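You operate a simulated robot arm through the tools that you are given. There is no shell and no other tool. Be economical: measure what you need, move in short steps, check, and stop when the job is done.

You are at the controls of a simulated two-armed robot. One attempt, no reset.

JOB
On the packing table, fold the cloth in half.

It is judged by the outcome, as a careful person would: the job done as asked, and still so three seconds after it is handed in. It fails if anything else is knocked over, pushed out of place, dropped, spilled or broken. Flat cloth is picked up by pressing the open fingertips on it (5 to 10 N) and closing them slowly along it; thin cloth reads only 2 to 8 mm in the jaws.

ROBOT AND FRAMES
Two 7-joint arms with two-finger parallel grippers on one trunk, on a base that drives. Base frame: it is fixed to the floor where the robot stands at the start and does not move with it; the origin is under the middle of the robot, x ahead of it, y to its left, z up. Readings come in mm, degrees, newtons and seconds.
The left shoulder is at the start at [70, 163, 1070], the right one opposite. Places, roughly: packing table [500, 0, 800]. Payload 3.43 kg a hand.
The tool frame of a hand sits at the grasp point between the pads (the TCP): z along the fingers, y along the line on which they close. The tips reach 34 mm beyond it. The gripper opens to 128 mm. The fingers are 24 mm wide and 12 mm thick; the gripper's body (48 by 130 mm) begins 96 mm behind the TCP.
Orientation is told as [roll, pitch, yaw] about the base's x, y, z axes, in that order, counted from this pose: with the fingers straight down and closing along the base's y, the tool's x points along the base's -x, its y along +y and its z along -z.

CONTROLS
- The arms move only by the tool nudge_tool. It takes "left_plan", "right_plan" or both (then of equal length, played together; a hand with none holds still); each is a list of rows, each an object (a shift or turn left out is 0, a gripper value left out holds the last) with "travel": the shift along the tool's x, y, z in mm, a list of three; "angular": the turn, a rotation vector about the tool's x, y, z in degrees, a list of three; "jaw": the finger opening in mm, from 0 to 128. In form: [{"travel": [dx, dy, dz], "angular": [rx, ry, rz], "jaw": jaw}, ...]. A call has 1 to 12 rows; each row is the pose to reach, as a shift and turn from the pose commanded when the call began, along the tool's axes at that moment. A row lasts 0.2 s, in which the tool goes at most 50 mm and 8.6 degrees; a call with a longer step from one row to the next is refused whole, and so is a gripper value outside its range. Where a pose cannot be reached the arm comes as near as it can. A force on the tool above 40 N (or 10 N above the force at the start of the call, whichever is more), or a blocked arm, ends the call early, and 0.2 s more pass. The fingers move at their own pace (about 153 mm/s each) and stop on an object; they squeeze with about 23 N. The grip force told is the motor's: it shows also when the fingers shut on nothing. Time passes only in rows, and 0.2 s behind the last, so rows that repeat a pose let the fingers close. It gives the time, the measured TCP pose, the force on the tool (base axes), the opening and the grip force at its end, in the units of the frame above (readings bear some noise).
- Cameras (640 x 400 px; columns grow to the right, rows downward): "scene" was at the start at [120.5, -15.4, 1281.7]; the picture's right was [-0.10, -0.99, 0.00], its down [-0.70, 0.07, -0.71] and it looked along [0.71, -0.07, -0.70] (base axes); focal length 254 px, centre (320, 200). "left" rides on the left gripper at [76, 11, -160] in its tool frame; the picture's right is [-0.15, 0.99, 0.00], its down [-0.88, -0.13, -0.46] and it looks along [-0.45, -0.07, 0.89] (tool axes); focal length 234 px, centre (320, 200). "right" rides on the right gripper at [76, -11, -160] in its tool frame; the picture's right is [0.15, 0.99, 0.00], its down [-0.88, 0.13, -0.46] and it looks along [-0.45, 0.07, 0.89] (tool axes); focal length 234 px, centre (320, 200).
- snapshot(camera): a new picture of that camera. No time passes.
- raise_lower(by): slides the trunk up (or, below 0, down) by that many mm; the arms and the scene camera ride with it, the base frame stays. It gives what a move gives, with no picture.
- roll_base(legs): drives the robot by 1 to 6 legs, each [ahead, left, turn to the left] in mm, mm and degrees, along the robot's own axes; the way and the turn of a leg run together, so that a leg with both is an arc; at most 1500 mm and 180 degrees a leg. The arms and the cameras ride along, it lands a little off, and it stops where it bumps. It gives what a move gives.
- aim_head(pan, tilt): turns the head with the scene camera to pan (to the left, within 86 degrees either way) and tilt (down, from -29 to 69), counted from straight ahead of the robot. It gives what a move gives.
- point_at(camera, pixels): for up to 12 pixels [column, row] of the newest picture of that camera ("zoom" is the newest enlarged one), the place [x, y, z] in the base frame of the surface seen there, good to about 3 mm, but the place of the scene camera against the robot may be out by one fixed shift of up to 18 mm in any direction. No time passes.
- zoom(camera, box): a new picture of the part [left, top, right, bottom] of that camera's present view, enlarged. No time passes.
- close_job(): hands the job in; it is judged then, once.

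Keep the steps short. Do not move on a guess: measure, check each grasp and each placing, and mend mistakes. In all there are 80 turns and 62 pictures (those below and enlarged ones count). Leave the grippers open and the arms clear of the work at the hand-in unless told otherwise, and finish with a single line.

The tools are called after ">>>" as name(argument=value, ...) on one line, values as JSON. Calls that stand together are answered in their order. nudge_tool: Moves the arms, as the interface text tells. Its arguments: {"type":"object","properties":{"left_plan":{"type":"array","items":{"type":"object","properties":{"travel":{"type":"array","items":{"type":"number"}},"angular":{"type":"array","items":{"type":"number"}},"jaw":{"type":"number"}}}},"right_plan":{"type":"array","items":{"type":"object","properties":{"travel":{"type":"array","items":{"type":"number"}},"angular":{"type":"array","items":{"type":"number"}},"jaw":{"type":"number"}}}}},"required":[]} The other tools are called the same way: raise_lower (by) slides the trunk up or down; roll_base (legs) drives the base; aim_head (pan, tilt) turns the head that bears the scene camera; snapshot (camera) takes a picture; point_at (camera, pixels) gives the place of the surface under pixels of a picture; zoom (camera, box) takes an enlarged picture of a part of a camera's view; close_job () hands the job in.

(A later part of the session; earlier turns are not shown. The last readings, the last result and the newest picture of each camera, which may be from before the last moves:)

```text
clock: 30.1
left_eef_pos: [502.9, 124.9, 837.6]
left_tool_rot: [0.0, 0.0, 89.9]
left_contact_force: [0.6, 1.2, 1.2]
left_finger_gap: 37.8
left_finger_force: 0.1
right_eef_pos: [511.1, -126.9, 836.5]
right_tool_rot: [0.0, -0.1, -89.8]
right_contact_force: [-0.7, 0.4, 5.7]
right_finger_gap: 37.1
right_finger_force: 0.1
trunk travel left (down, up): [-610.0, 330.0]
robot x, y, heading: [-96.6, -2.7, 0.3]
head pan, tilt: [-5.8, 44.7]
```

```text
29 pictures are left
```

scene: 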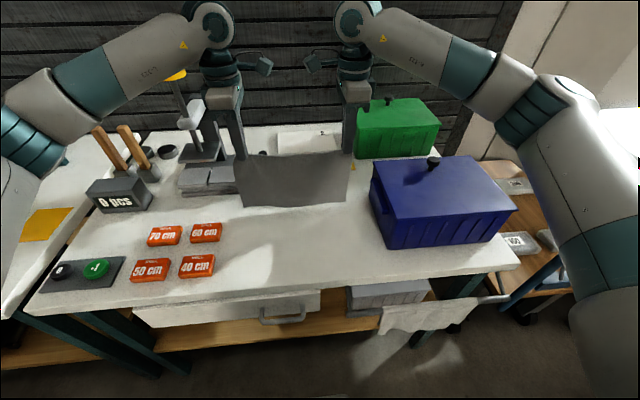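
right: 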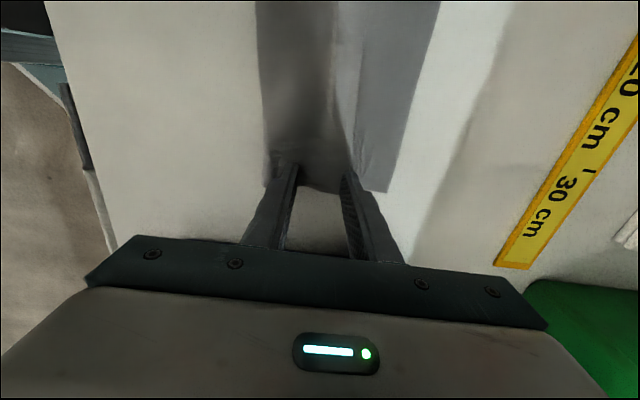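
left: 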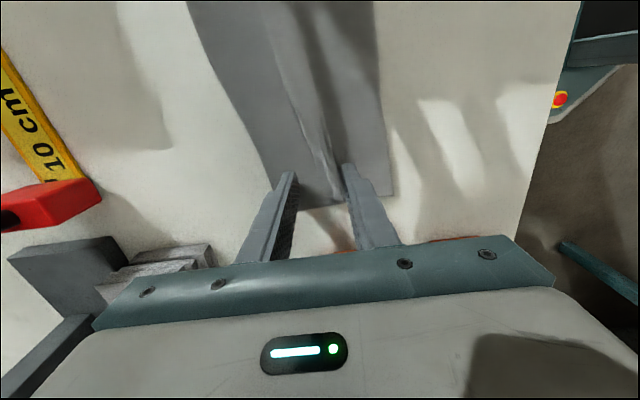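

The right one has spread. On the left the ruck still seems to lean at the inner finger. I lift both straight up 120 mm, open, and look.

>>> nudge_tool(left_plan=[{"travel": [0, 0, -4]}, {"travel": [0, 0, -15]}, {"travel": [0, 0, -40]}, {"travel": [0, 0, -80]}, {"travel": [0, 0, -125]}, {"travel": [0, 0, -125]}], right_plan=[{"travel": [0, 0, -4]}, {"travel": [0, 0, -15]}, {"travel": [0, 0, -40]}, {"travel": [0, 0, -80]}, {"travel": [0, 0, -125]}, {"travel": [0, 0, -125]}])

>>> snapshot(camera="left")

>>> snapshot(camera="right")

>>> zoom(camera="scene", box=[210, 145, 390, 257])

```text
clock: 31.6
left_eef_pos: [503.5, 123.6, 963.1]
left_tool_rot: [0.0, 0.0, 89.9]
left_contact_force: [0.5, -0.3, 0.0]
left_finger_gap: 38.2
left_finger_force: 0.0
right_eef_pos: [511.2, -130.3, 960.3]
right_tool_rot: [-0.1, 0.0, -89.9]
right_contact_force: [-0.2, 0.4, 1.0]
right_finger_gap: 37.9
right_finger_force: 0.1
trunk travel left (down, up): [-610.0, 330.0]
robot x, y, heading: [-101.6, -0.6, -0.3]
head pan, tilt: [-5.8, 44.7]
```

```text
28 pictures are left
```

left: 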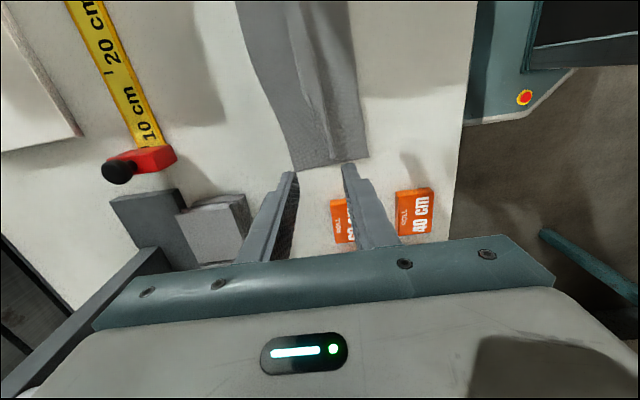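

```text
27 pictures are left
```

right: 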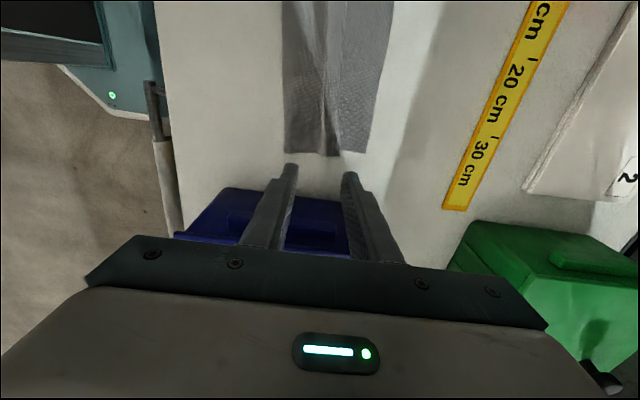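

```text
3.56 times, centred on (300, 201) of scene
```

zoom: 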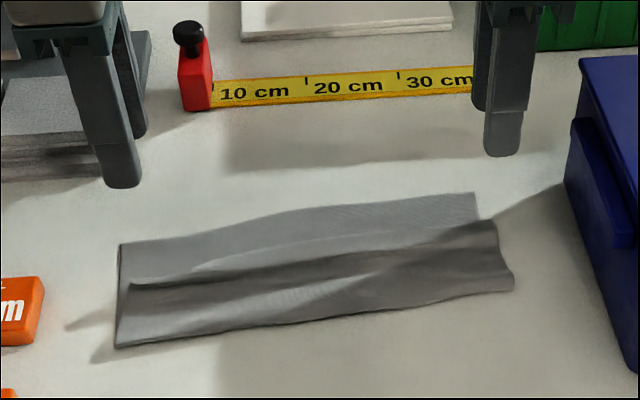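

The cloth is doubled but the top edge is rippled and falls short of the bottom edge. I zoom in with both wrist cameras.

>>> zoom(camera="left", box=[200, 0, 440, 180])

>>> zoom(camera="right", box=[220, 0, 440, 165])

```text
2.22 times, centred on (320, 90) of left
```

zoom: 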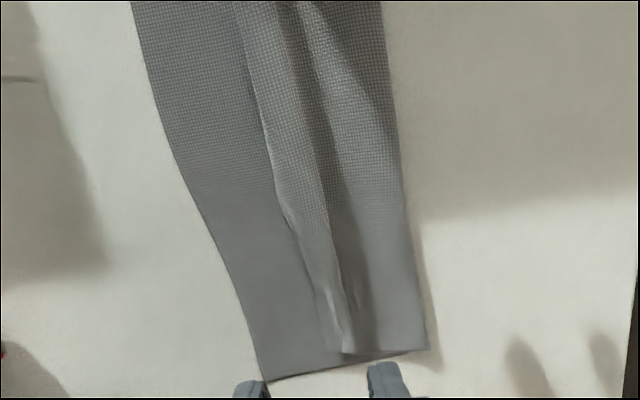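

```text
2.42 times, centred on (330, 82) of right
```

zoom: 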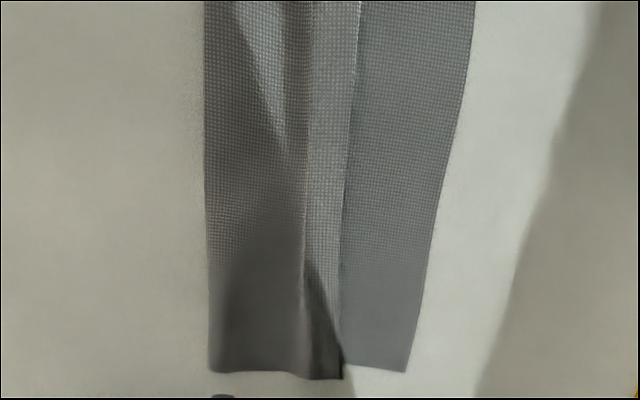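

I'll measure the top edge, the ridge and the bottom edge along the length.

>>> point_at(camera="left", pixels=[[298, 165], [276, 90], [252, 20], [325, 154], [305, 80], [295, 20], [330, 155], [361, 152], [350, 80]])

>>> point_at(camera="right", pixels=[[360, 150], [372, 80], [382, 20], [336, 152], [338, 80], [343, 20], [325, 110], [294, 150], [291, 80]])

```text
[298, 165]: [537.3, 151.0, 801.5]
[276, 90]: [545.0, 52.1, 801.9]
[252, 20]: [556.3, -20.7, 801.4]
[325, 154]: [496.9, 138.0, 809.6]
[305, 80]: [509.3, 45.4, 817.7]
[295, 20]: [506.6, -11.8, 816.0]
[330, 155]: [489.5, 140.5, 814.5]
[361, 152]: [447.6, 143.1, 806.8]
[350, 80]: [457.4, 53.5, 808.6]
```

```text
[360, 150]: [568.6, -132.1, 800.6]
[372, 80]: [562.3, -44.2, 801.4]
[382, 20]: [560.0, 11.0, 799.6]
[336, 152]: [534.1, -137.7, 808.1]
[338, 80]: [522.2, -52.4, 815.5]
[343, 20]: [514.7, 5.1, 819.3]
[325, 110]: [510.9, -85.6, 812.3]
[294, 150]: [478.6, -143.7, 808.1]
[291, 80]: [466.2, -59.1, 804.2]
```

I zoom tightly on the two ends to read the layer profile.

>>> zoom(camera="left", box=[280, 90, 380, 170])

>>> zoom(camera="right", box=[275, 85, 375, 165])

```text
5.00 times, centred on (330, 130) of left
```

zoom: 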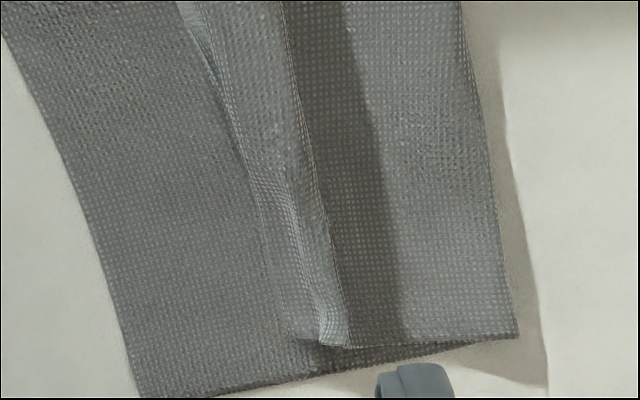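

```text
5.00 times, centred on (325, 125) of right
```

zoom: 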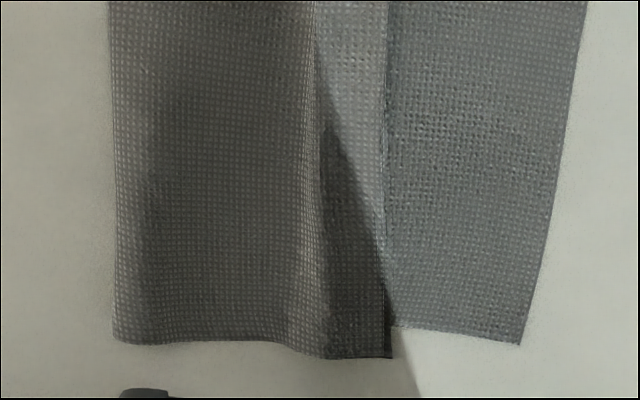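

The profile is clear now: a ridge about 15 mm high with a flap of about 20 mm beyond it. I'll take only the ridge tops, pull outward, and lay the rest flat. I need exact ridge positions first.

>>> point_at(camera="left", pixels=[[324, 112], [328, 126], [331, 138], [320, 90], [336, 126]])

>>> point_at(camera="right", pixels=[[324, 105], [325, 120], [325, 135], [325, 148], [324, 85], [315, 120]])

```text
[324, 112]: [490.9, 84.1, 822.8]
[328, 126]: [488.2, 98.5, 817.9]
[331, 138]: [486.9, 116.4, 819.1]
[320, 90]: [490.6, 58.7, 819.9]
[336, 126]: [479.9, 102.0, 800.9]
```

```text
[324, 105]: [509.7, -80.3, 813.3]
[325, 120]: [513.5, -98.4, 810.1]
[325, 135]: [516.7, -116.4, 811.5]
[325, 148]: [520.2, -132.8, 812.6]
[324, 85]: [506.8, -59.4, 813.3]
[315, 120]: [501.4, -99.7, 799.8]
```

Ridge tops: left about (488,112) at z 819, right about (515,-108) at z 812. I lower the open fingers astride them, with tips 8–10 mm below the apex and not pressing, then close.

>>> nudge_tool(left_plan=[{"travel": [6, 8, 40], "jaw": 34}, {"travel": [11.6, 15.5, 80], "jaw": 34}, {"travel": [11.6, 15.5, 105], "jaw": 34}, {"travel": [11.6, 15.5, 121], "jaw": 34}, {"travel": [11.6, 15.5, 121], "jaw": 34}, {"travel": [11.6, 15.5, 121], "jaw": 24}, {"travel": [11.6, 15.5, 121], "jaw": 16}, {"travel": [11.6, 15.5, 121], "jaw": 8}, {"travel": [11.6, 15.5, 121], "jaw": 0}, {"travel": [11.6, 15.5, 121], "jaw": 0}], right_plan=[{"travel": [11, 2, 40], "jaw": 34}, {"travel": [22, 4, 80], "jaw": 34}, {"travel": [22, 4, 105], "jaw": 34}, {"travel": [22, 4, 121.5], "jaw": 34}, {"travel": [22, 4, 121.5], "jaw": 34}, {"travel": [22, 4, 121.5], "jaw": 24}, {"travel": [22, 4, 121.5], "jaw": 16}, {"travel": [22, 4, 121.5], "jaw": 8}, {"travel": [22, 4, 121.5], "jaw": 0}, {"travel": [22, 4, 121.5], "jaw": 0}])

>>> zoom(camera="left", box=[220, 60, 420, 220])

>>> zoom(camera="right", box=[220, 60, 420, 220])

```text
clock: 33.8
left_eef_pos: [486.7, 113.3, 843.1]
left_tool_rot: [-0.1, 0.0, 90.0]
left_contact_force: [0.7, -1.0, 0.4]
left_finger_gap: 1.9
left_finger_force: 23.1
right_eef_pos: [514.4, -105.9, 838.9]
right_tool_rot: [0.1, 0.0, -90.0]
right_contact_force: [-0.7, 0.8, 1.0]
right_finger_gap: 2.4
right_finger_force: 23.3
trunk travel left (down, up): [-610.0, 330.0]
robot x, y, heading: [-100.3, -4.3, -0.1]
head pan, tilt: [-5.8, 44.7]
```

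```text
2.50 times, centred on (320, 140) of left
```

zoom: 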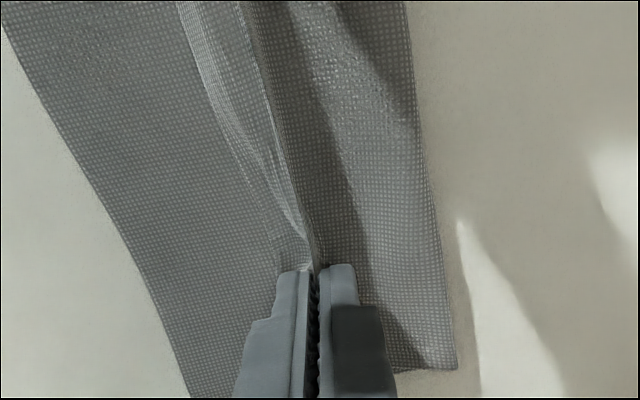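

```text
2.50 times, centred on (320, 140) of right
```

zoom: 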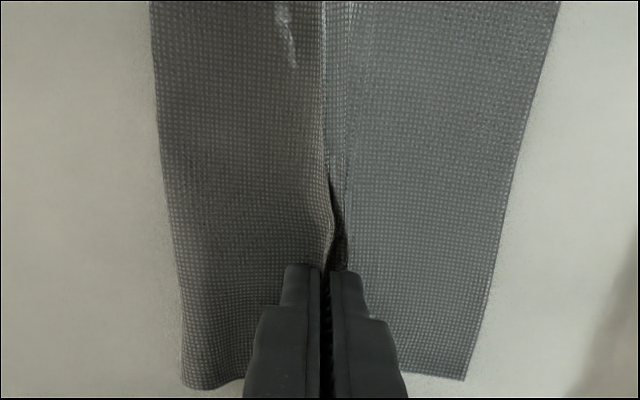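

Both hold just the ridge tops (gaps 1.9 and 2.4 mm). I lift about 35 mm so the flap drops free, then move outward with a small overshoot and 9 mm to the left to align the sides. Finally I come down moving back, so the flap trails outward.

>>> nudge_tool(left_plan=[{"travel": [0, 0, -12]}, {"travel": [0, 0, -25]}, {"travel": [-3, 0, -35]}, {"travel": [-6, -8, -33]}, {"travel": [-9, -16, -30]}, {"travel": [-9, -22, -27]}, {"travel": [-9, -26, -24]}, {"travel": [-9, -24, -14]}, {"travel": [-9, -20, -5]}, {"travel": [-9, -18, 0]}, {"travel": [-9, -18, 0]}], right_plan=[{"travel": [0, 0, -12]}, {"travel": [0, 0, -25]}, {"travel": [3, 0, -35]}, {"travel": [6, 8, -33]}, {"travel": [9, 16, -30]}, {"travel": [9, 22, -27]}, {"travel": [9, 25, -24]}, {"travel": [9, 23, -14]}, {"travel": [9, 19, -5]}, {"travel": [9, 17, 0]}, {"travel": [9, 17, 0]}])

>>> snapshot(camera="left")

>>> snapshot(camera="right")

```text
clock: 36.1
left_eef_pos: [503.8, 122.2, 840.0]
left_tool_rot: [-0.1, 0.1, 90.0]
left_contact_force: [-0.3, -0.5, -1.1]
left_finger_gap: 2.0
left_finger_force: 23.4
right_eef_pos: [530.9, -96.1, 838.8]
right_tool_rot: [-0.1, 0.0, -90.0]
right_contact_force: [0.1, 0.8, 2.0]
right_finger_gap: 1.9
right_finger_force: 22.5
trunk travel left (down, up): [-610.0, 330.0]
robot x, y, heading: [-99.6, -1.4, 0.1]
head pan, tilt: [-5.8, 44.7]
```

```text
19 pictures are left
```

left: 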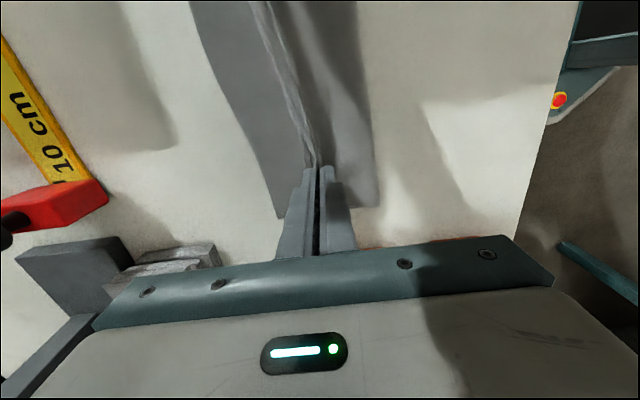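

```text
18 pictures are left
```

right: 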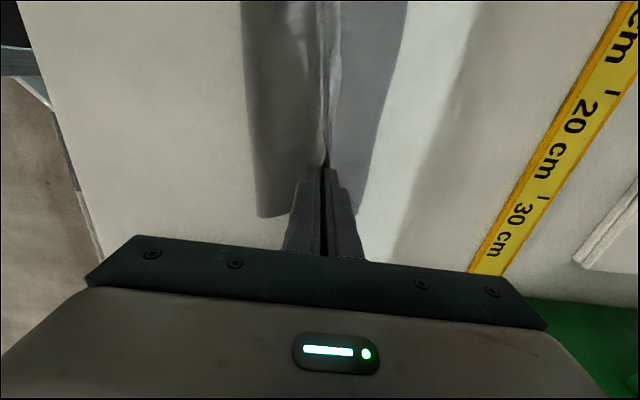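

I check with points (no picture needed): bottom edge, flap edge and fold on both sides.

>>> point_at(camera="left", pixels=[[284, 212], [262, 160], [225, 90], [200, 30], [306, 158], [296, 130], [285, 90], [268, 30], [376, 200], [366, 120]])

>>> point_at(camera="right", pixels=[[357, 210], [378, 140], [395, 70], [404, 20], [334, 150], [335, 110], [335, 60], [335, 20], [262, 210], [248, 120]])

```text
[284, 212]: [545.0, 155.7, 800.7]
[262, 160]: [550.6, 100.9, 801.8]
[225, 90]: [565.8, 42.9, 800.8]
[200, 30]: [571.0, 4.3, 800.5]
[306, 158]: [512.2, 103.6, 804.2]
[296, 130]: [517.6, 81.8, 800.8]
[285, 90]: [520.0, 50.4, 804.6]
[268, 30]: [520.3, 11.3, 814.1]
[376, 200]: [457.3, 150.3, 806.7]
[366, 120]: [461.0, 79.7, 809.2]
```

```text
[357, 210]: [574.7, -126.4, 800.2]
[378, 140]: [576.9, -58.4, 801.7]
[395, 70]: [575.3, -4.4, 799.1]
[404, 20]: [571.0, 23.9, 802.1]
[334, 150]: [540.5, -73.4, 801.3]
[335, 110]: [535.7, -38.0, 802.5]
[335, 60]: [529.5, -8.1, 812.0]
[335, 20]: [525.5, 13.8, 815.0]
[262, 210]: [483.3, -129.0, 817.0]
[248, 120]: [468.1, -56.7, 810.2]
```

The whole cloth moved about 8 mm and the flap now points outward. I release here, lift clear, and look.

>>> nudge_tool(left_plan=[{"travel": [0, 0, 0], "jaw": 10}, {"travel": [0, 0, 0], "jaw": 24}, {"travel": [0, 0, -5], "jaw": 36}, {"travel": [0, 0, -25], "jaw": 40}, {"travel": [0, 0, -70], "jaw": 40}, {"travel": [0, 0, -118], "jaw": 40}, {"travel": [0, 0, -118], "jaw": 40}], right_plan=[{"travel": [0, 0, 0], "jaw": 10}, {"travel": [0, 0, 0], "jaw": 24}, {"travel": [0, 0, -5], "jaw": 36}, {"travel": [0, 0, -25], "jaw": 40}, {"travel": [0, 0, -70], "jaw": 40}, {"travel": [0, 0, -118], "jaw": 40}, {"travel": [0, 0, -118], "jaw": 40}])

>>> zoom(camera="left", box=[200, 0, 440, 180])

>>> zoom(camera="right", box=[220, 0, 440, 180])

```text
clock: 37.8
left_eef_pos: [503.8, 121.2, 959.8]
left_tool_rot: [0.0, 0.0, 89.9]
left_contact_force: [-0.3, -0.5, 0.4]
left_finger_gap: 39.8
left_finger_force: 0.0
right_eef_pos: [533.6, -98.6, 959.7]
right_tool_rot: [-0.2, 0.0, -90.0]
right_contact_force: [0.7, 1.4, -0.8]
right_finger_gap: 39.9
right_finger_force: 0.1
trunk travel left (down, up): [-610.0, 330.0]
robot x, y, heading: [-102.7, 0.4, -0.1]
head pan, tilt: [-5.8, 44.7]
```

```text
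2.22 times, centred on (320, 90) of left
```

zoom: 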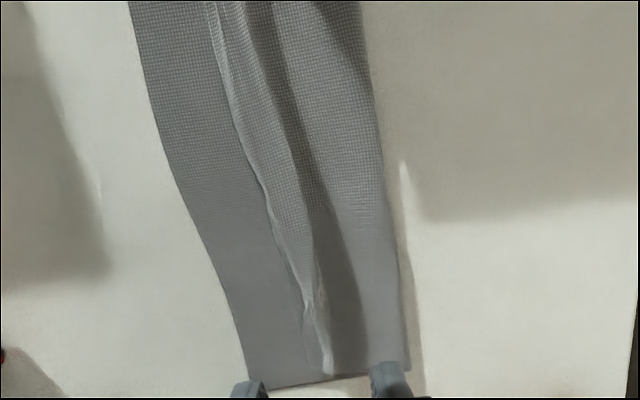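

```text
2.22 times, centred on (330, 90) of right
```

zoom: 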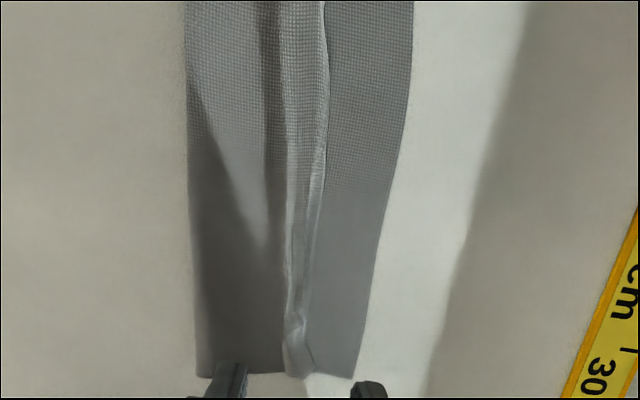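

I take a height profile across the cloth on the right side and then the left, at fixed rows of the wrist views.

>>> point_at(camera="zoom", pixels=[[195, 200], [215, 200], [240, 200], [262, 200], [275, 200], [283, 200], [290, 200], [298, 200], [306, 200], [313, 200], [325, 200], [360, 200]])

>>> point_at(camera="left", pixels=[[281, 100], [293, 100], [300, 100], [304, 100], [308, 100], [312, 100], [316, 100], [319, 100], [323, 100], [330, 100], [340, 100], [348, 100]])

```text
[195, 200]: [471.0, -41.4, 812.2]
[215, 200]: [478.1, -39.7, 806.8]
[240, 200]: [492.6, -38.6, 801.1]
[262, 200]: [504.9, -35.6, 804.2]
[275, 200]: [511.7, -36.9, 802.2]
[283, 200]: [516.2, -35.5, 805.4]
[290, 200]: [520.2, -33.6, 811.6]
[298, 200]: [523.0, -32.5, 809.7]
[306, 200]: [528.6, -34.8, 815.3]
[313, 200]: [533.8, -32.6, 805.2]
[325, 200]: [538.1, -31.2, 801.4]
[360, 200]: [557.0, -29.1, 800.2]
```

```text
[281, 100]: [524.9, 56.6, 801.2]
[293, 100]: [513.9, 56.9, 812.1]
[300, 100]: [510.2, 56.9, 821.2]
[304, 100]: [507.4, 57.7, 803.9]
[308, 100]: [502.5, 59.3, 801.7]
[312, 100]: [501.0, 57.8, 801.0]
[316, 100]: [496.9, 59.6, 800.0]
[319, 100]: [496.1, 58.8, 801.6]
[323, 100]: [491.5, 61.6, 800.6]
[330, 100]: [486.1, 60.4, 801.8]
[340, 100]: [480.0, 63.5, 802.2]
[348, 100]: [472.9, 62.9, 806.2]
```

The profile shows the ridge top about 20 mm high with a steep front face, so the flap is tucked beneath. I'll re-grip the ridge tops, peel the top layer up above the fold, swing it out, and tilt the fingers about 40° outward so the flap lands pointing away. First, the ridge position at the grip spots.

>>> point_at(camera="left", pixels=[[308, 125], [311, 125], [314, 125], [317, 125], [310, 140], [314, 140], [318, 140], [321, 140]])

>>> point_at(camera="right", pixels=[[312, 120], [316, 120], [319, 120], [322, 120], [325, 120], [328, 120], [313, 140], [317, 140], [321, 140], [325, 140]])

```text
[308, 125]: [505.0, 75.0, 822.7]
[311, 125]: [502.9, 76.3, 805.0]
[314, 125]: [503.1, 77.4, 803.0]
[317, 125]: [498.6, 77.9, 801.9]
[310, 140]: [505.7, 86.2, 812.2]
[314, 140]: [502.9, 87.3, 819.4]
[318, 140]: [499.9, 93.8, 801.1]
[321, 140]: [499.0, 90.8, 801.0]
```

```text
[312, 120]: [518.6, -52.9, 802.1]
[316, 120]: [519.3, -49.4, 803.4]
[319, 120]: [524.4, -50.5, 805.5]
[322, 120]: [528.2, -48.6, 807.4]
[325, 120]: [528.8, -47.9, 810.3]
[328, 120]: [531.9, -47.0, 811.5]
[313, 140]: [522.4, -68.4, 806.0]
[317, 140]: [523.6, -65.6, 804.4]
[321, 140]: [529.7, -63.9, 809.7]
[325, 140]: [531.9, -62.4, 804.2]
```

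Left ridge is at about x 502 with z 820. The right one is lower, at about x 529 with z 810. I lower astride them, the right tips almost at the lower layer, and close.

>>> nudge_tool(left_plan=[{"travel": [5, 1, 45], "jaw": 34}, {"travel": [11, 2, 90], "jaw": 34}, {"travel": [11, 2, 110], "jaw": 34}, {"travel": [11, 2, 118], "jaw": 34}, {"travel": [11, 2, 118], "jaw": 34}, {"travel": [11, 2, 118], "jaw": 26}, {"travel": [11, 2, 118], "jaw": 18}, {"travel": [11, 2, 118], "jaw": 10}, {"travel": [11, 2, 118], "jaw": 0}, {"travel": [11, 2, 118], "jaw": 0}], right_plan=[{"travel": [9, -2, 45], "jaw": 34}, {"travel": [18.6, -4.6, 90], "jaw": 34}, {"travel": [18.6, -4.6, 112], "jaw": 34}, {"travel": [18.6, -4.6, 122.5], "jaw": 34}, {"travel": [18.6, -4.6, 122.5], "jaw": 34}, {"travel": [18.6, -4.6, 122.5], "jaw": 26}, {"travel": [18.6, -4.6, 122.5], "jaw": 18}, {"travel": [18.6, -4.6, 122.5], "jaw": 10}, {"travel": [18.6, -4.6, 122.5], "jaw": 0}, {"travel": [18.6, -4.6, 122.5], "jaw": 0}])

>>> snapshot(camera="right")

```text
clock: 40.0
left_eef_pos: [501.1, 111.4, 841.0]
left_tool_rot: [-0.2, 0.0, 89.9]
left_contact_force: [0.2, 0.5, 0.7]
left_finger_gap: 2.2
left_finger_force: 22.7
right_eef_pos: [528.5, -80.1, 835.8]
right_tool_rot: [0.0, 0.0, -90.1]
right_contact_force: [-0.6, 0.7, 0.2]
right_finger_gap: 2.5
right_finger_force: 23.0
trunk travel left (down, up): [-610.0, 330.0]
robot x, y, heading: [-100.0, -0.9, -0.1]
head pan, tilt: [-5.8, 44.7]
```

```text
15 pictures are left
```

right: 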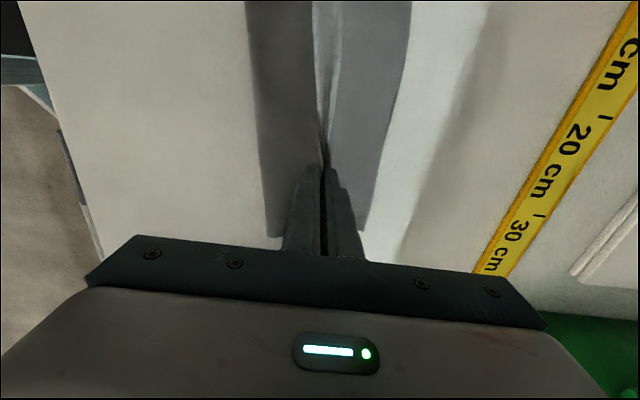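

Both gripped (2.2 and 2.5 mm). I peel up about 75 mm, moving back over the fold.

>>> nudge_tool(left_plan=[{"travel": [0, 2, -10]}, {"travel": [0, 6, -20]}, {"travel": [0, 12, -30]}, {"travel": [0, 18, -42]}, {"travel": [0, 24, -54]}, {"travel": [0, 30, -66]}, {"travel": [0, 32, -75]}, {"travel": [0, 32, -75]}], right_plan=[{"travel": [0, -2, -10]}, {"travel": [0, -7, -20]}, {"travel": [0, -14, -32]}, {"travel": [0, -21, -45]}, {"travel": [0, -28, -58]}, {"travel": [0, -35, -70]}, {"travel": [0, -38, -80]}, {"travel": [0, -38, -80]}])

>>> snapshot(camera="left")

>>> snapshot(camera="right")

```text
clock: 41.6
left_eef_pos: [469.3, 109.2, 917.0]
left_tool_rot: [0.0, 0.1, 89.3]
left_contact_force: [-3.7, 0.6, 0.5]
left_finger_gap: 2.3
left_finger_force: 23.3
right_eef_pos: [490.2, -82.3, 912.6]
right_tool_rot: [-0.1, -0.2, -90.6]
right_contact_force: [3.1, 0.2, -1.3]
right_finger_gap: 2.4
right_finger_force: 22.9
trunk travel left (down, up): [-610.0, 330.0]
robot x, y, heading: [-97.4, 0.1, -0.3]
head pan, tilt: [-5.8, 44.7]
stopped in row 8 (left hand): the force on the tool passed its limit (the readings are from after the stop); the commanded pose is now the measured one
```

```text
14 pictures are left
```

left: 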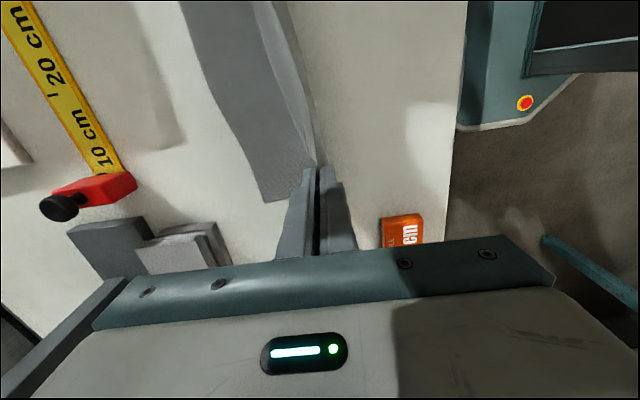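

```text
13 pictures are left
```

right: 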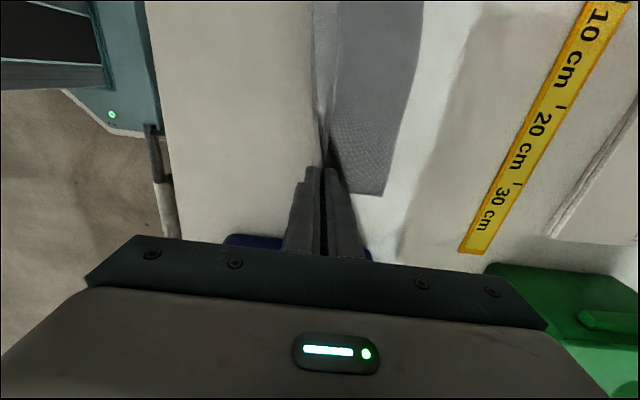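

The left stop came from opposite ±x forces of about 3 N on the hands. The two wrist cameras touched because the hands are only 191 mm apart. I back the right hand out in x, spread 4 mm each, and check the layer positions.

>>> nudge_tool(left_plan=[{"travel": [-2, 0, 0]}, {"travel": [-4, 0, 0]}, {"travel": [-4, 0, 0]}], right_plan=[{"travel": [-2, 5, 0]}, {"travel": [-4, 10, 0]}, {"travel": [-4, 10, 0]}])

>>> point_at(camera="left", pixels=[[264, 195], [245, 150], [220, 95], [285, 190], [300, 140], [285, 80]])

>>> point_at(camera="right", pixels=[[383, 190], [400, 120], [415, 60], [350, 185], [330, 130], [325, 60]])

```text
clock: 42.4
left_eef_pos: [470.3, 113.2, 916.7]
left_tool_rot: [0.0, 0.2, 89.4]
left_contact_force: [3.0, -13.5, 1.1]
left_finger_gap: 2.4
left_finger_force: 23.3
right_eef_pos: [499.9, -85.3, 913.5]
right_tool_rot: [-0.1, -0.1, -90.4]
right_contact_force: [-2.2, 13.6, 1.2]
right_finger_gap: 2.0
right_finger_force: 22.9
trunk travel left (down, up): [-610.0, 330.0]
robot x, y, heading: [-98.5, 1.7, 0.2]
head pan, tilt: [-5.8, 44.7]
```

```text
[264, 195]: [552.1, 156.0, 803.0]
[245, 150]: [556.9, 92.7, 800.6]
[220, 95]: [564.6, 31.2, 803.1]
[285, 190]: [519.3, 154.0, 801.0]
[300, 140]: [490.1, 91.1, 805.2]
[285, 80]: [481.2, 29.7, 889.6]
```

```text
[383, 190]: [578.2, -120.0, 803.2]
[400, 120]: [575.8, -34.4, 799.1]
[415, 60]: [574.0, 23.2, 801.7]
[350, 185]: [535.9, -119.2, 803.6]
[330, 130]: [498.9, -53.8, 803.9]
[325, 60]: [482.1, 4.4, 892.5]
```

Forces now show the cloth taut between the hands (±13 N in y), so I bring them 3 mm closer each and keep at least 28 mm of x offset so the wrist cameras stay apart. The bottom layer has stayed put. Now I swing out, tilting the fingers 40° outward and lowering, so the flap lands pointing away.

>>> nudge_tool(left_plan=[{"travel": [3, -3, 1], "angular": [8, 0, 0]}, {"travel": [3, -7.5, 6], "angular": [16, 0, 0]}, {"travel": [3, -13, 13.6], "angular": [24, 0, 0]}, {"travel": [3, -19.7, 25.9], "angular": [32, 0, 0]}, {"travel": [3, -24.8, 42.7], "angular": [40, 0, 0]}, {"travel": [3, -29.8, 54.7], "angular": [40, 0, 0]}, {"travel": [3, -27.8, 64], "angular": [40, 0, 0]}, {"travel": [3, -25.8, 72], "angular": [40, 0, 0]}, {"travel": [3, -25.8, 72], "angular": [40, 0, 0]}], right_plan=[{"travel": [3, 5, 2.8], "angular": [-8, 0, 0]}, {"travel": [3, 8.7, 7.8], "angular": [-16, 0, 0]}, {"travel": [3, 13.3, 15.4], "angular": [-24, 0, 0]}, {"travel": [3, 19.1, 26.7], "angular": [-32, 0, 0]}, {"travel": [3, 24, 41.5], "angular": [-40, 0, 0]}, {"travel": [3, 29, 52.5], "angular": [-40, 0, 0]}, {"travel": [3, 27, 61], "angular": [-40, 0, 0]}, {"travel": [3, 25, 69], "angular": [-40, 0, 0]}, {"travel": [3, 25, 69], "angular": [-40, 0, 0]}])

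>>> snapshot(camera="left")

>>> snapshot(camera="right")

```text
clock: 44.4
left_eef_pos: [496.1, 111.3, 843.8]
left_tool_rot: [-40.1, 0.1, 89.4]
left_contact_force: [0.8, -1.8, 0.0]
left_finger_gap: 1.9
left_finger_force: 22.7
right_eef_pos: [525.0, -83.3, 843.8]
right_tool_rot: [40.0, -0.2, -90.5]
right_contact_force: [-1.4, 0.8, 0.6]
right_finger_gap: 2.4
right_finger_force: 23.0
trunk travel left (down, up): [-610.0, 330.0]
robot x, y, heading: [-99.8, -0.9, -0.1]
head pan, tilt: [-5.8, 44.7]
```

```text
12 pictures are left
```

left: 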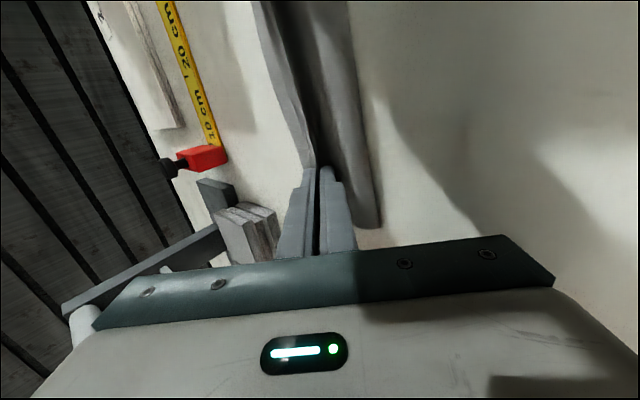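

```text
11 pictures are left
```

right: 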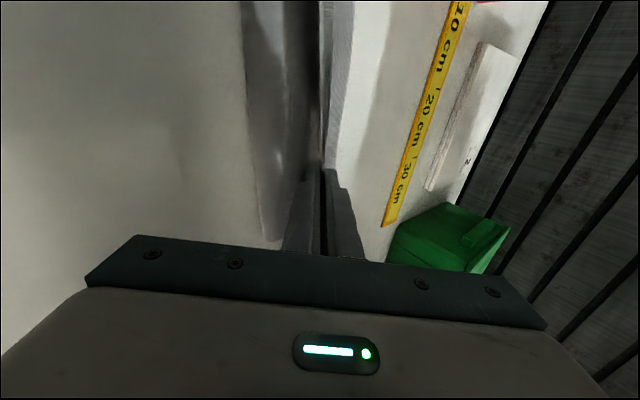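

The flap seems to lie beyond the fingers, covering the lower edge. I check it with points.

>>> point_at(camera="left", pixels=[[262, 30], [270, 30], [278, 60], [283, 60], [290, 120], [296, 120], [303, 150], [308, 150]])

>>> point_at(camera="right", pixels=[[328, 60], [335, 60], [342, 60], [346, 60], [327, 130], [332, 130], [337, 130], [350, 20]])

```text
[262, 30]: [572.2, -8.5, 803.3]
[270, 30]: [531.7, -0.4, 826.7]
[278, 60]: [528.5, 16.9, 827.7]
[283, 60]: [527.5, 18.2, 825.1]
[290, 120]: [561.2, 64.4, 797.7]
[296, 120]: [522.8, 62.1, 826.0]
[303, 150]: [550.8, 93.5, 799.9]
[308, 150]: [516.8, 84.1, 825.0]
```

```text
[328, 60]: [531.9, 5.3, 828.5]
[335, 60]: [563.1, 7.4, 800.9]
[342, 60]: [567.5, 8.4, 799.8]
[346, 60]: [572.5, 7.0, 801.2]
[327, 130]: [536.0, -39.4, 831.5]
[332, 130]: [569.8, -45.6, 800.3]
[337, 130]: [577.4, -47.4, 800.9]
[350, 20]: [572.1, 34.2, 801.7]
```

The ridge is held at z≈826 and the lower edge stays at about 555–575. I lower 5 mm more, open slightly, and withdraw backward along the fingers.

>>> nudge_tool(left_plan=[{"travel": [0, 3.2, 3.8]}, {"travel": [0, 3.2, 3.8], "jaw": 6}, {"travel": [0, 3.2, 3.8], "jaw": 14}, {"travel": [0, 3.2, -4], "jaw": 16}, {"travel": [0, 3.2, -20], "jaw": 18}, {"travel": [0, 3.2, -50], "jaw": 20}, {"travel": [0, 3.2, -90], "jaw": 20}, {"travel": [0, 3.2, -90], "jaw": 20}], right_plan=[{"travel": [0, -3.2, 3.8]}, {"travel": [0, -3.2, 3.8], "jaw": 6}, {"travel": [0, -3.2, 3.8], "jaw": 14}, {"travel": [0, -3.2, -4], "jaw": 16}, {"travel": [0, -3.2, -20], "jaw": 18}, {"travel": [0, -3.2, -50], "jaw": 20}, {"travel": [0, -3.2, -90], "jaw": 20}, {"travel": [0, -3.2, -90], "jaw": 20}])

>>> zoom(camera="scene", box=[210, 145, 390, 257])

```text
clock: 46.2
left_eef_pos: [435.1, 111.9, 911.2]
left_tool_rot: [-39.9, 0.1, 89.5]
left_contact_force: [-0.9, -0.4, 0.4]
left_finger_gap: 19.7
left_finger_force: 0.1
right_eef_pos: [467.4, -82.2, 910.6]
right_tool_rot: [39.9, -0.1, -90.5]
right_contact_force: [0.3, 0.4, 0.3]
right_finger_gap: 20.1
right_finger_force: 0.0
trunk travel left (down, up): [-610.0, 330.0]
robot x, y, heading: [-103.6, -2.1, -0.0]
head pan, tilt: [-5.8, 44.7]
```

```text
3.56 times, centred on (300, 201) of scene
```

zoom: 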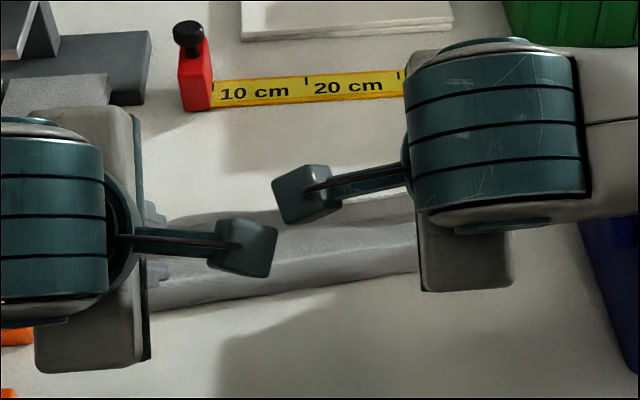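

The arms block the view, so I straighten the tools, rise 100 mm and spread.

>>> nudge_tool(left_plan=[{"travel": [-6, -13, -15], "angular": [-8, 0, 0]}, {"travel": [-12, -26, -30], "angular": [-16, 0, 0]}, {"travel": [-18, -39, -46], "angular": [-24, 0, 0]}, {"travel": [-24, -52, -61], "angular": [-32, 0, 0]}, {"travel": [-30, -64, -77], "angular": [-40, 0, 0]}, {"travel": [-60, -64, -77], "angular": [-40, 0, 0]}, {"travel": [-60, -64, -77], "angular": [-40, 0, 0]}], right_plan=[{"travel": [-6, 13, -15], "angular": [8, 0, 0]}, {"travel": [-12, 26, -30], "angular": [16, 0, 0]}, {"travel": [-18, 39, -46], "angular": [24, 0, 0]}, {"travel": [-24, 52, -61], "angular": [32, 0, 0]}, {"travel": [-30, 64, -77], "angular": [40, 0, 0]}, {"travel": [-50, 64, -77], "angular": [40, 0, 0]}, {"travel": [-50, 64, -77], "angular": [40, 0, 0]}])

>>> snapshot(camera="right")

>>> snapshot(camera="left")

```text
clock: 47.8
left_eef_pos: [434.9, 171.4, 1012.6]
left_tool_rot: [0.0, 0.0, 89.4]
left_contact_force: [0.6, -0.1, 0.2]
left_finger_gap: 20.0
left_finger_force: 0.0
right_eef_pos: [465.8, -132.7, 1010.8]
right_tool_rot: [-0.1, -0.1, -90.5]
right_contact_force: [0.7, 0.0, 0.4]
right_finger_gap: 19.7
right_finger_force: 0.0
trunk travel left (down, up): [-610.0, 330.0]
robot x, y, heading: [-100.7, 0.3, -0.2]
head pan, tilt: [-5.8, 44.7]
```

```text
9 pictures are left
```

right: 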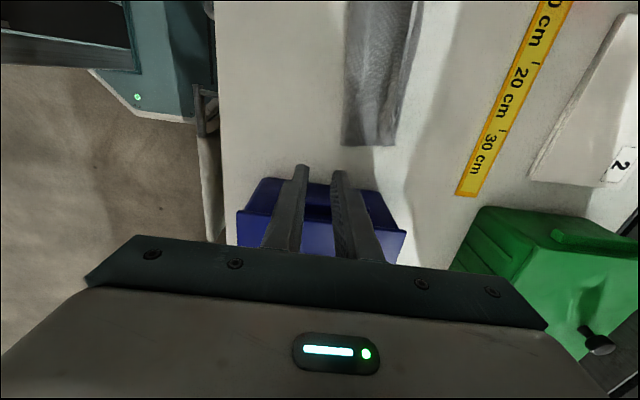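

```text
8 pictures are left
```

left: 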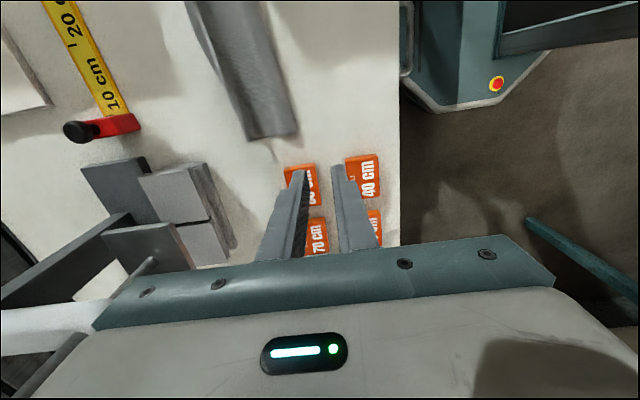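

Much better: the top layer now nearly covers the lower one. I take height profiles across it on both sides.

>>> point_at(camera="right", pixels=[[345, 110], [352, 110], [360, 110], [368, 110], [376, 110], [382, 110], [387, 110], [392, 110], [396, 110], [400, 110], [404, 110], [409, 110]])

>>> point_at(camera="left", pixels=[[221, 90], [226, 90], [231, 90], [236, 90], [241, 90], [246, 90], [252, 90], [258, 90], [265, 90], [272, 90], [279, 90], [285, 90]])

>>> zoom(camera="right", box=[310, 0, 470, 150])

```text
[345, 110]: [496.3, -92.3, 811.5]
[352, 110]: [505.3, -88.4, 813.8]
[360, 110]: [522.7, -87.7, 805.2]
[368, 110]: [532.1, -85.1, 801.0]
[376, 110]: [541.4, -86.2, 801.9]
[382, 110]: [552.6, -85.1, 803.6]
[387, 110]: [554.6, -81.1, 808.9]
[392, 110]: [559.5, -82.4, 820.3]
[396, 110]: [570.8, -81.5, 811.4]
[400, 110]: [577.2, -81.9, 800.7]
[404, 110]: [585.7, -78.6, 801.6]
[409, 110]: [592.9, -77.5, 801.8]
```

```text
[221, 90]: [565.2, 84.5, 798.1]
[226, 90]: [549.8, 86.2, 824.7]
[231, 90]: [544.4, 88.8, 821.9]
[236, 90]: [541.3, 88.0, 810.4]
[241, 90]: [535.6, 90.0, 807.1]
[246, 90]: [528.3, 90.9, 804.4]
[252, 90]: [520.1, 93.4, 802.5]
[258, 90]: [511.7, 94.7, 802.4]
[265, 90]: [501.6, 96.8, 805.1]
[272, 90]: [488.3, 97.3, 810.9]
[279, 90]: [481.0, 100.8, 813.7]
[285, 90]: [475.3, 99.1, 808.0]
```

```text
2.67 times, centred on (390, 75) of right
```

zoom: 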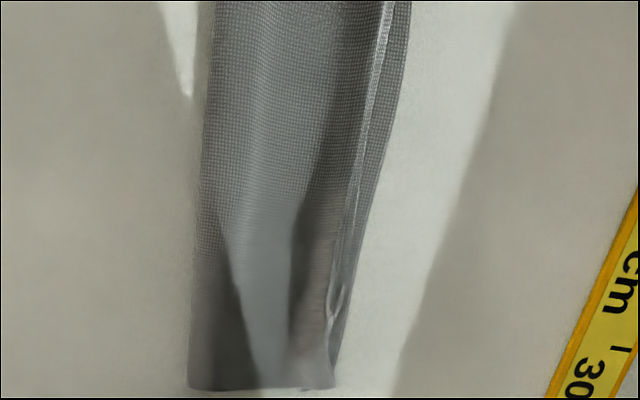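

The ridge now stands close above the lower edge: left x≈548, right x≈561, z≈820–825. I'll take just its top, farther apart in y, and move it down and back about 20 mm, which lays the flap outward and pushes the slack into the fold. I measure the ridge at those spots.

>>> point_at(camera="left", pixels=[[231, 108], [234, 108], [237, 108], [240, 108], [244, 108], [248, 108], [238, 118], [241, 118], [244, 118], [248, 118], [245, 130], [250, 130]])

>>> point_at(camera="right", pixels=[[382, 122], [385, 122], [388, 122], [391, 122], [394, 122], [397, 122], [382, 132], [385, 132], [388, 132], [391, 132], [394, 132], [397, 140]])

```text
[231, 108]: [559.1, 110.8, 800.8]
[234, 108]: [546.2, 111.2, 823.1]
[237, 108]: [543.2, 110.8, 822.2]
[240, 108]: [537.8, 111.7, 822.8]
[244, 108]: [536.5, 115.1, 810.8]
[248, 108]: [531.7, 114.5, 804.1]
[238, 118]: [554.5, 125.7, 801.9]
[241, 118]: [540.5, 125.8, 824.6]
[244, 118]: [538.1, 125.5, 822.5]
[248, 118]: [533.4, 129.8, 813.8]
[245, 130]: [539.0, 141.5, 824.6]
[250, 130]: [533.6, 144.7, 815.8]
```

```text
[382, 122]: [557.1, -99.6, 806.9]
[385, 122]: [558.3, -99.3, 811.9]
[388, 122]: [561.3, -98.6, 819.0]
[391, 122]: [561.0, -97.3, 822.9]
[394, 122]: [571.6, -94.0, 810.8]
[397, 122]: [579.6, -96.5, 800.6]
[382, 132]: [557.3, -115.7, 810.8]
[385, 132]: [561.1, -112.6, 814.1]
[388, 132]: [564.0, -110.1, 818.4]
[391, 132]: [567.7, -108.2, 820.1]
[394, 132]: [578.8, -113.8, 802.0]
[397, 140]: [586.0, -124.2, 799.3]
```

Ridge tops: left (541,120) z 824, right (562,-100) z 821. I go above, lower so the tips are 7 mm below the top, and close.

>>> nudge_tool(left_plan=[{"travel": [17, -35, 20], "jaw": 30}, {"travel": [34, -70, 50], "jaw": 30}, {"travel": [51, -106, 80], "jaw": 30}, {"travel": [51, -106, 120], "jaw": 30}, {"travel": [51, -106, 150], "jaw": 30}, {"travel": [51, -106, 162.5], "jaw": 30}, {"travel": [51, -106, 162.5], "jaw": 30}, {"travel": [51, -106, 162.5], "jaw": 20}, {"travel": [51, -106, 162.5], "jaw": 10}, {"travel": [51, -106, 162.5], "jaw": 0}, {"travel": [51, -106, 162.5], "jaw": 0}], right_plan=[{"travel": [11, 32, 20], "jaw": 30}, {"travel": [22, 64, 50], "jaw": 30}, {"travel": [33, 96, 80], "jaw": 30}, {"travel": [33, 96, 120], "jaw": 30}, {"travel": [33, 96, 150], "jaw": 30}, {"travel": [33, 96, 163.5], "jaw": 30}, {"travel": [33, 96, 163.5], "jaw": 30}, {"travel": [33, 96, 163.5], "jaw": 20}, {"travel": [33, 96, 163.5], "jaw": 10}, {"travel": [33, 96, 163.5], "jaw": 0}, {"travel": [33, 96, 163.5], "jaw": 0}])

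```text
clock: 50.2
left_eef_pos: [540.1, 116.2, 849.2]
left_tool_rot: [-0.1, 0.1, 89.5]
left_contact_force: [0.1, -0.1, 0.6]
left_finger_gap: 1.9
left_finger_force: 23.1
right_eef_pos: [561.3, -99.6, 848.1]
right_tool_rot: [0.0, -0.2, -90.6]
right_contact_force: [0.2, 0.2, 0.6]
right_finger_gap: 1.8
right_finger_force: 22.5
trunk travel left (down, up): [-610.0, 330.0]
robot x, y, heading: [-100.3, 0.4, 0.2]
head pan, tilt: [-5.8, 44.7]
```

Gripped (1.9 and 1.8 mm). I lift 28 mm to free the flap, move out 8 mm, then come down on a 45° line backward to tip height of about 805, so it lies pointing outward.

>>> nudge_tool(left_plan=[{"travel": [0, 0, -10]}, {"travel": [0, 0, -20]}, {"travel": [0, -4, -28]}, {"travel": [0, -8, -28]}, {"travel": [0, -8, -18]}, {"travel": [0, -2, -11]}, {"travel": [0, 4, -5]}, {"travel": [0, 10, 1]}, {"travel": [0, 15, 6]}, {"travel": [0, 19, 10]}, {"travel": [0, 19, 10]}], right_plan=[{"travel": [0, 0, -10]}, {"travel": [0, 0, -20]}, {"travel": [0, 4, -28]}, {"travel": [0, 8, -28]}, {"travel": [0, 8, -18]}, {"travel": [0, 2, -11]}, {"travel": [0, -4, -5]}, {"travel": [0, -10, 1]}, {"travel": [0, -15, 5]}, {"travel": [0, -19, 9]}, {"travel": [0, -19, 9]}])

>>> snapshot(camera="right")

```text
clock: 52.6
left_eef_pos: [522.3, 118.1, 840.0]
left_tool_rot: [-0.1, 0.1, 89.5]
left_contact_force: [1.4, -0.6, 6.2]
left_finger_gap: 2.3
left_finger_force: 23.3
right_eef_pos: [541.0, -100.2, 840.3]
right_tool_rot: [0.1, -0.1, -90.5]
right_contact_force: [1.2, 1.3, 6.7]
right_finger_gap: 2.0
right_finger_force: 22.7
trunk travel left (down, up): [-610.0, 330.0]
robot x, y, heading: [-99.9, -0.7, 0.1]
head pan, tilt: [-5.8, 44.7]
```

```text
6 pictures are left
```

right: 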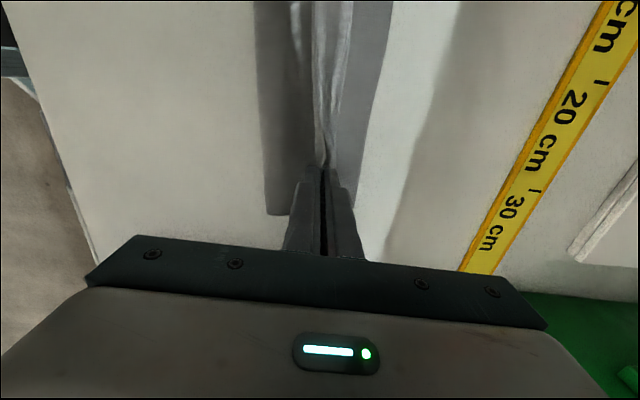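

The forces of about 6 N mean the tips now rest on the stack. I check the flap by points across row 90 and others.

>>> point_at(camera="right", pixels=[[262, 90], [280, 90], [305, 90], [314, 90], [320, 90], [327, 90], [334, 90], [341, 90], [347, 90], [355, 90], [372, 90], [335, 140]])

>>> zoom(camera="right", box=[240, 20, 420, 180])

```text
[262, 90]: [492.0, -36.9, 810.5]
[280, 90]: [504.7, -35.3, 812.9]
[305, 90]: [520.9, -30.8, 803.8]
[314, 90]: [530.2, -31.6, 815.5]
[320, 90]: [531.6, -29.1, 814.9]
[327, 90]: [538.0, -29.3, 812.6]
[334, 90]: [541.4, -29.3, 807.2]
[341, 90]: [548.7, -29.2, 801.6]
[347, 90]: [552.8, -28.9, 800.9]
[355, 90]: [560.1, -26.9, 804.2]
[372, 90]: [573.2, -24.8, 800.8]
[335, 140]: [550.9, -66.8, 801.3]
```

```text
2.50 times, centred on (330, 100) of right
```

zoom: 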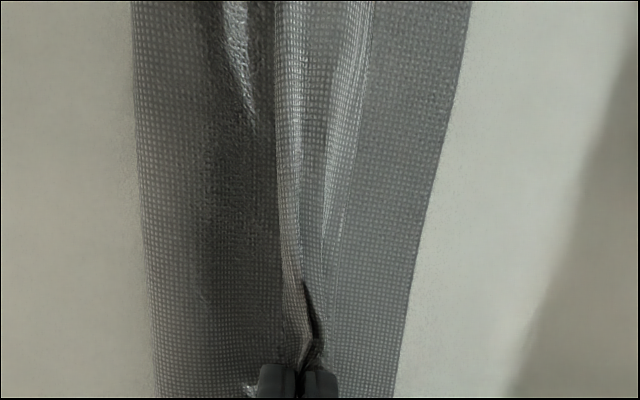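

The flap is laid outward but is only about 15–20 mm long, and there is plenty of slack in the top layer. So I repeat the lift-and-lay about 17 mm farther out to bring its edge onto the lower edge.

>>> nudge_tool(left_plan=[{"travel": [0, 0, -10]}, {"travel": [0, -6, -20]}, {"travel": [0, -16, -28]}, {"travel": [0, -28, -30]}, {"travel": [0, -36, -28]}, {"travel": [0, -39, -20]}, {"travel": [0, -34, -14]}, {"travel": [0, -28, -8]}, {"travel": [0, -23, -3]}, {"travel": [0, -19, 0]}, {"travel": [0, -17, 0.5]}, {"travel": [0, -17, 0.5]}], right_plan=[{"travel": [0, 0, -10]}, {"travel": [0, 6, -20]}, {"travel": [0, 16, -28]}, {"travel": [0, 28, -30]}, {"travel": [0, 36, -28]}, {"travel": [0, 39, -20]}, {"travel": [0, 34, -14]}, {"travel": [0, 28, -8]}, {"travel": [0, 23, -3]}, {"travel": [0, 19, 0]}, {"travel": [0, 17, 0.5]}, {"travel": [0, 17, 0.5]}])

>>> point_at(camera="right", pixels=[[335, 140]])

```text
clock: 55.2
left_eef_pos: [537.7, 118.5, 840.8]
left_tool_rot: [-0.2, 0.1, 89.5]
left_contact_force: [1.8, -0.6, 10.4]
left_finger_gap: 2.1
left_finger_force: 23.2
right_eef_pos: [558.3, -101.3, 839.3]
right_tool_rot: [0.2, -0.1, -90.5]
right_contact_force: [1.2, 1.0, 8.8]
right_finger_gap: 1.8
right_finger_force: 23.1
trunk travel left (down, up): [-610.0, 330.0]
robot x, y, heading: [-95.9, -1.3, -0.1]
head pan, tilt: [-5.8, 44.7]
```

```text
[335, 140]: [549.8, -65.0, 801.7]
```

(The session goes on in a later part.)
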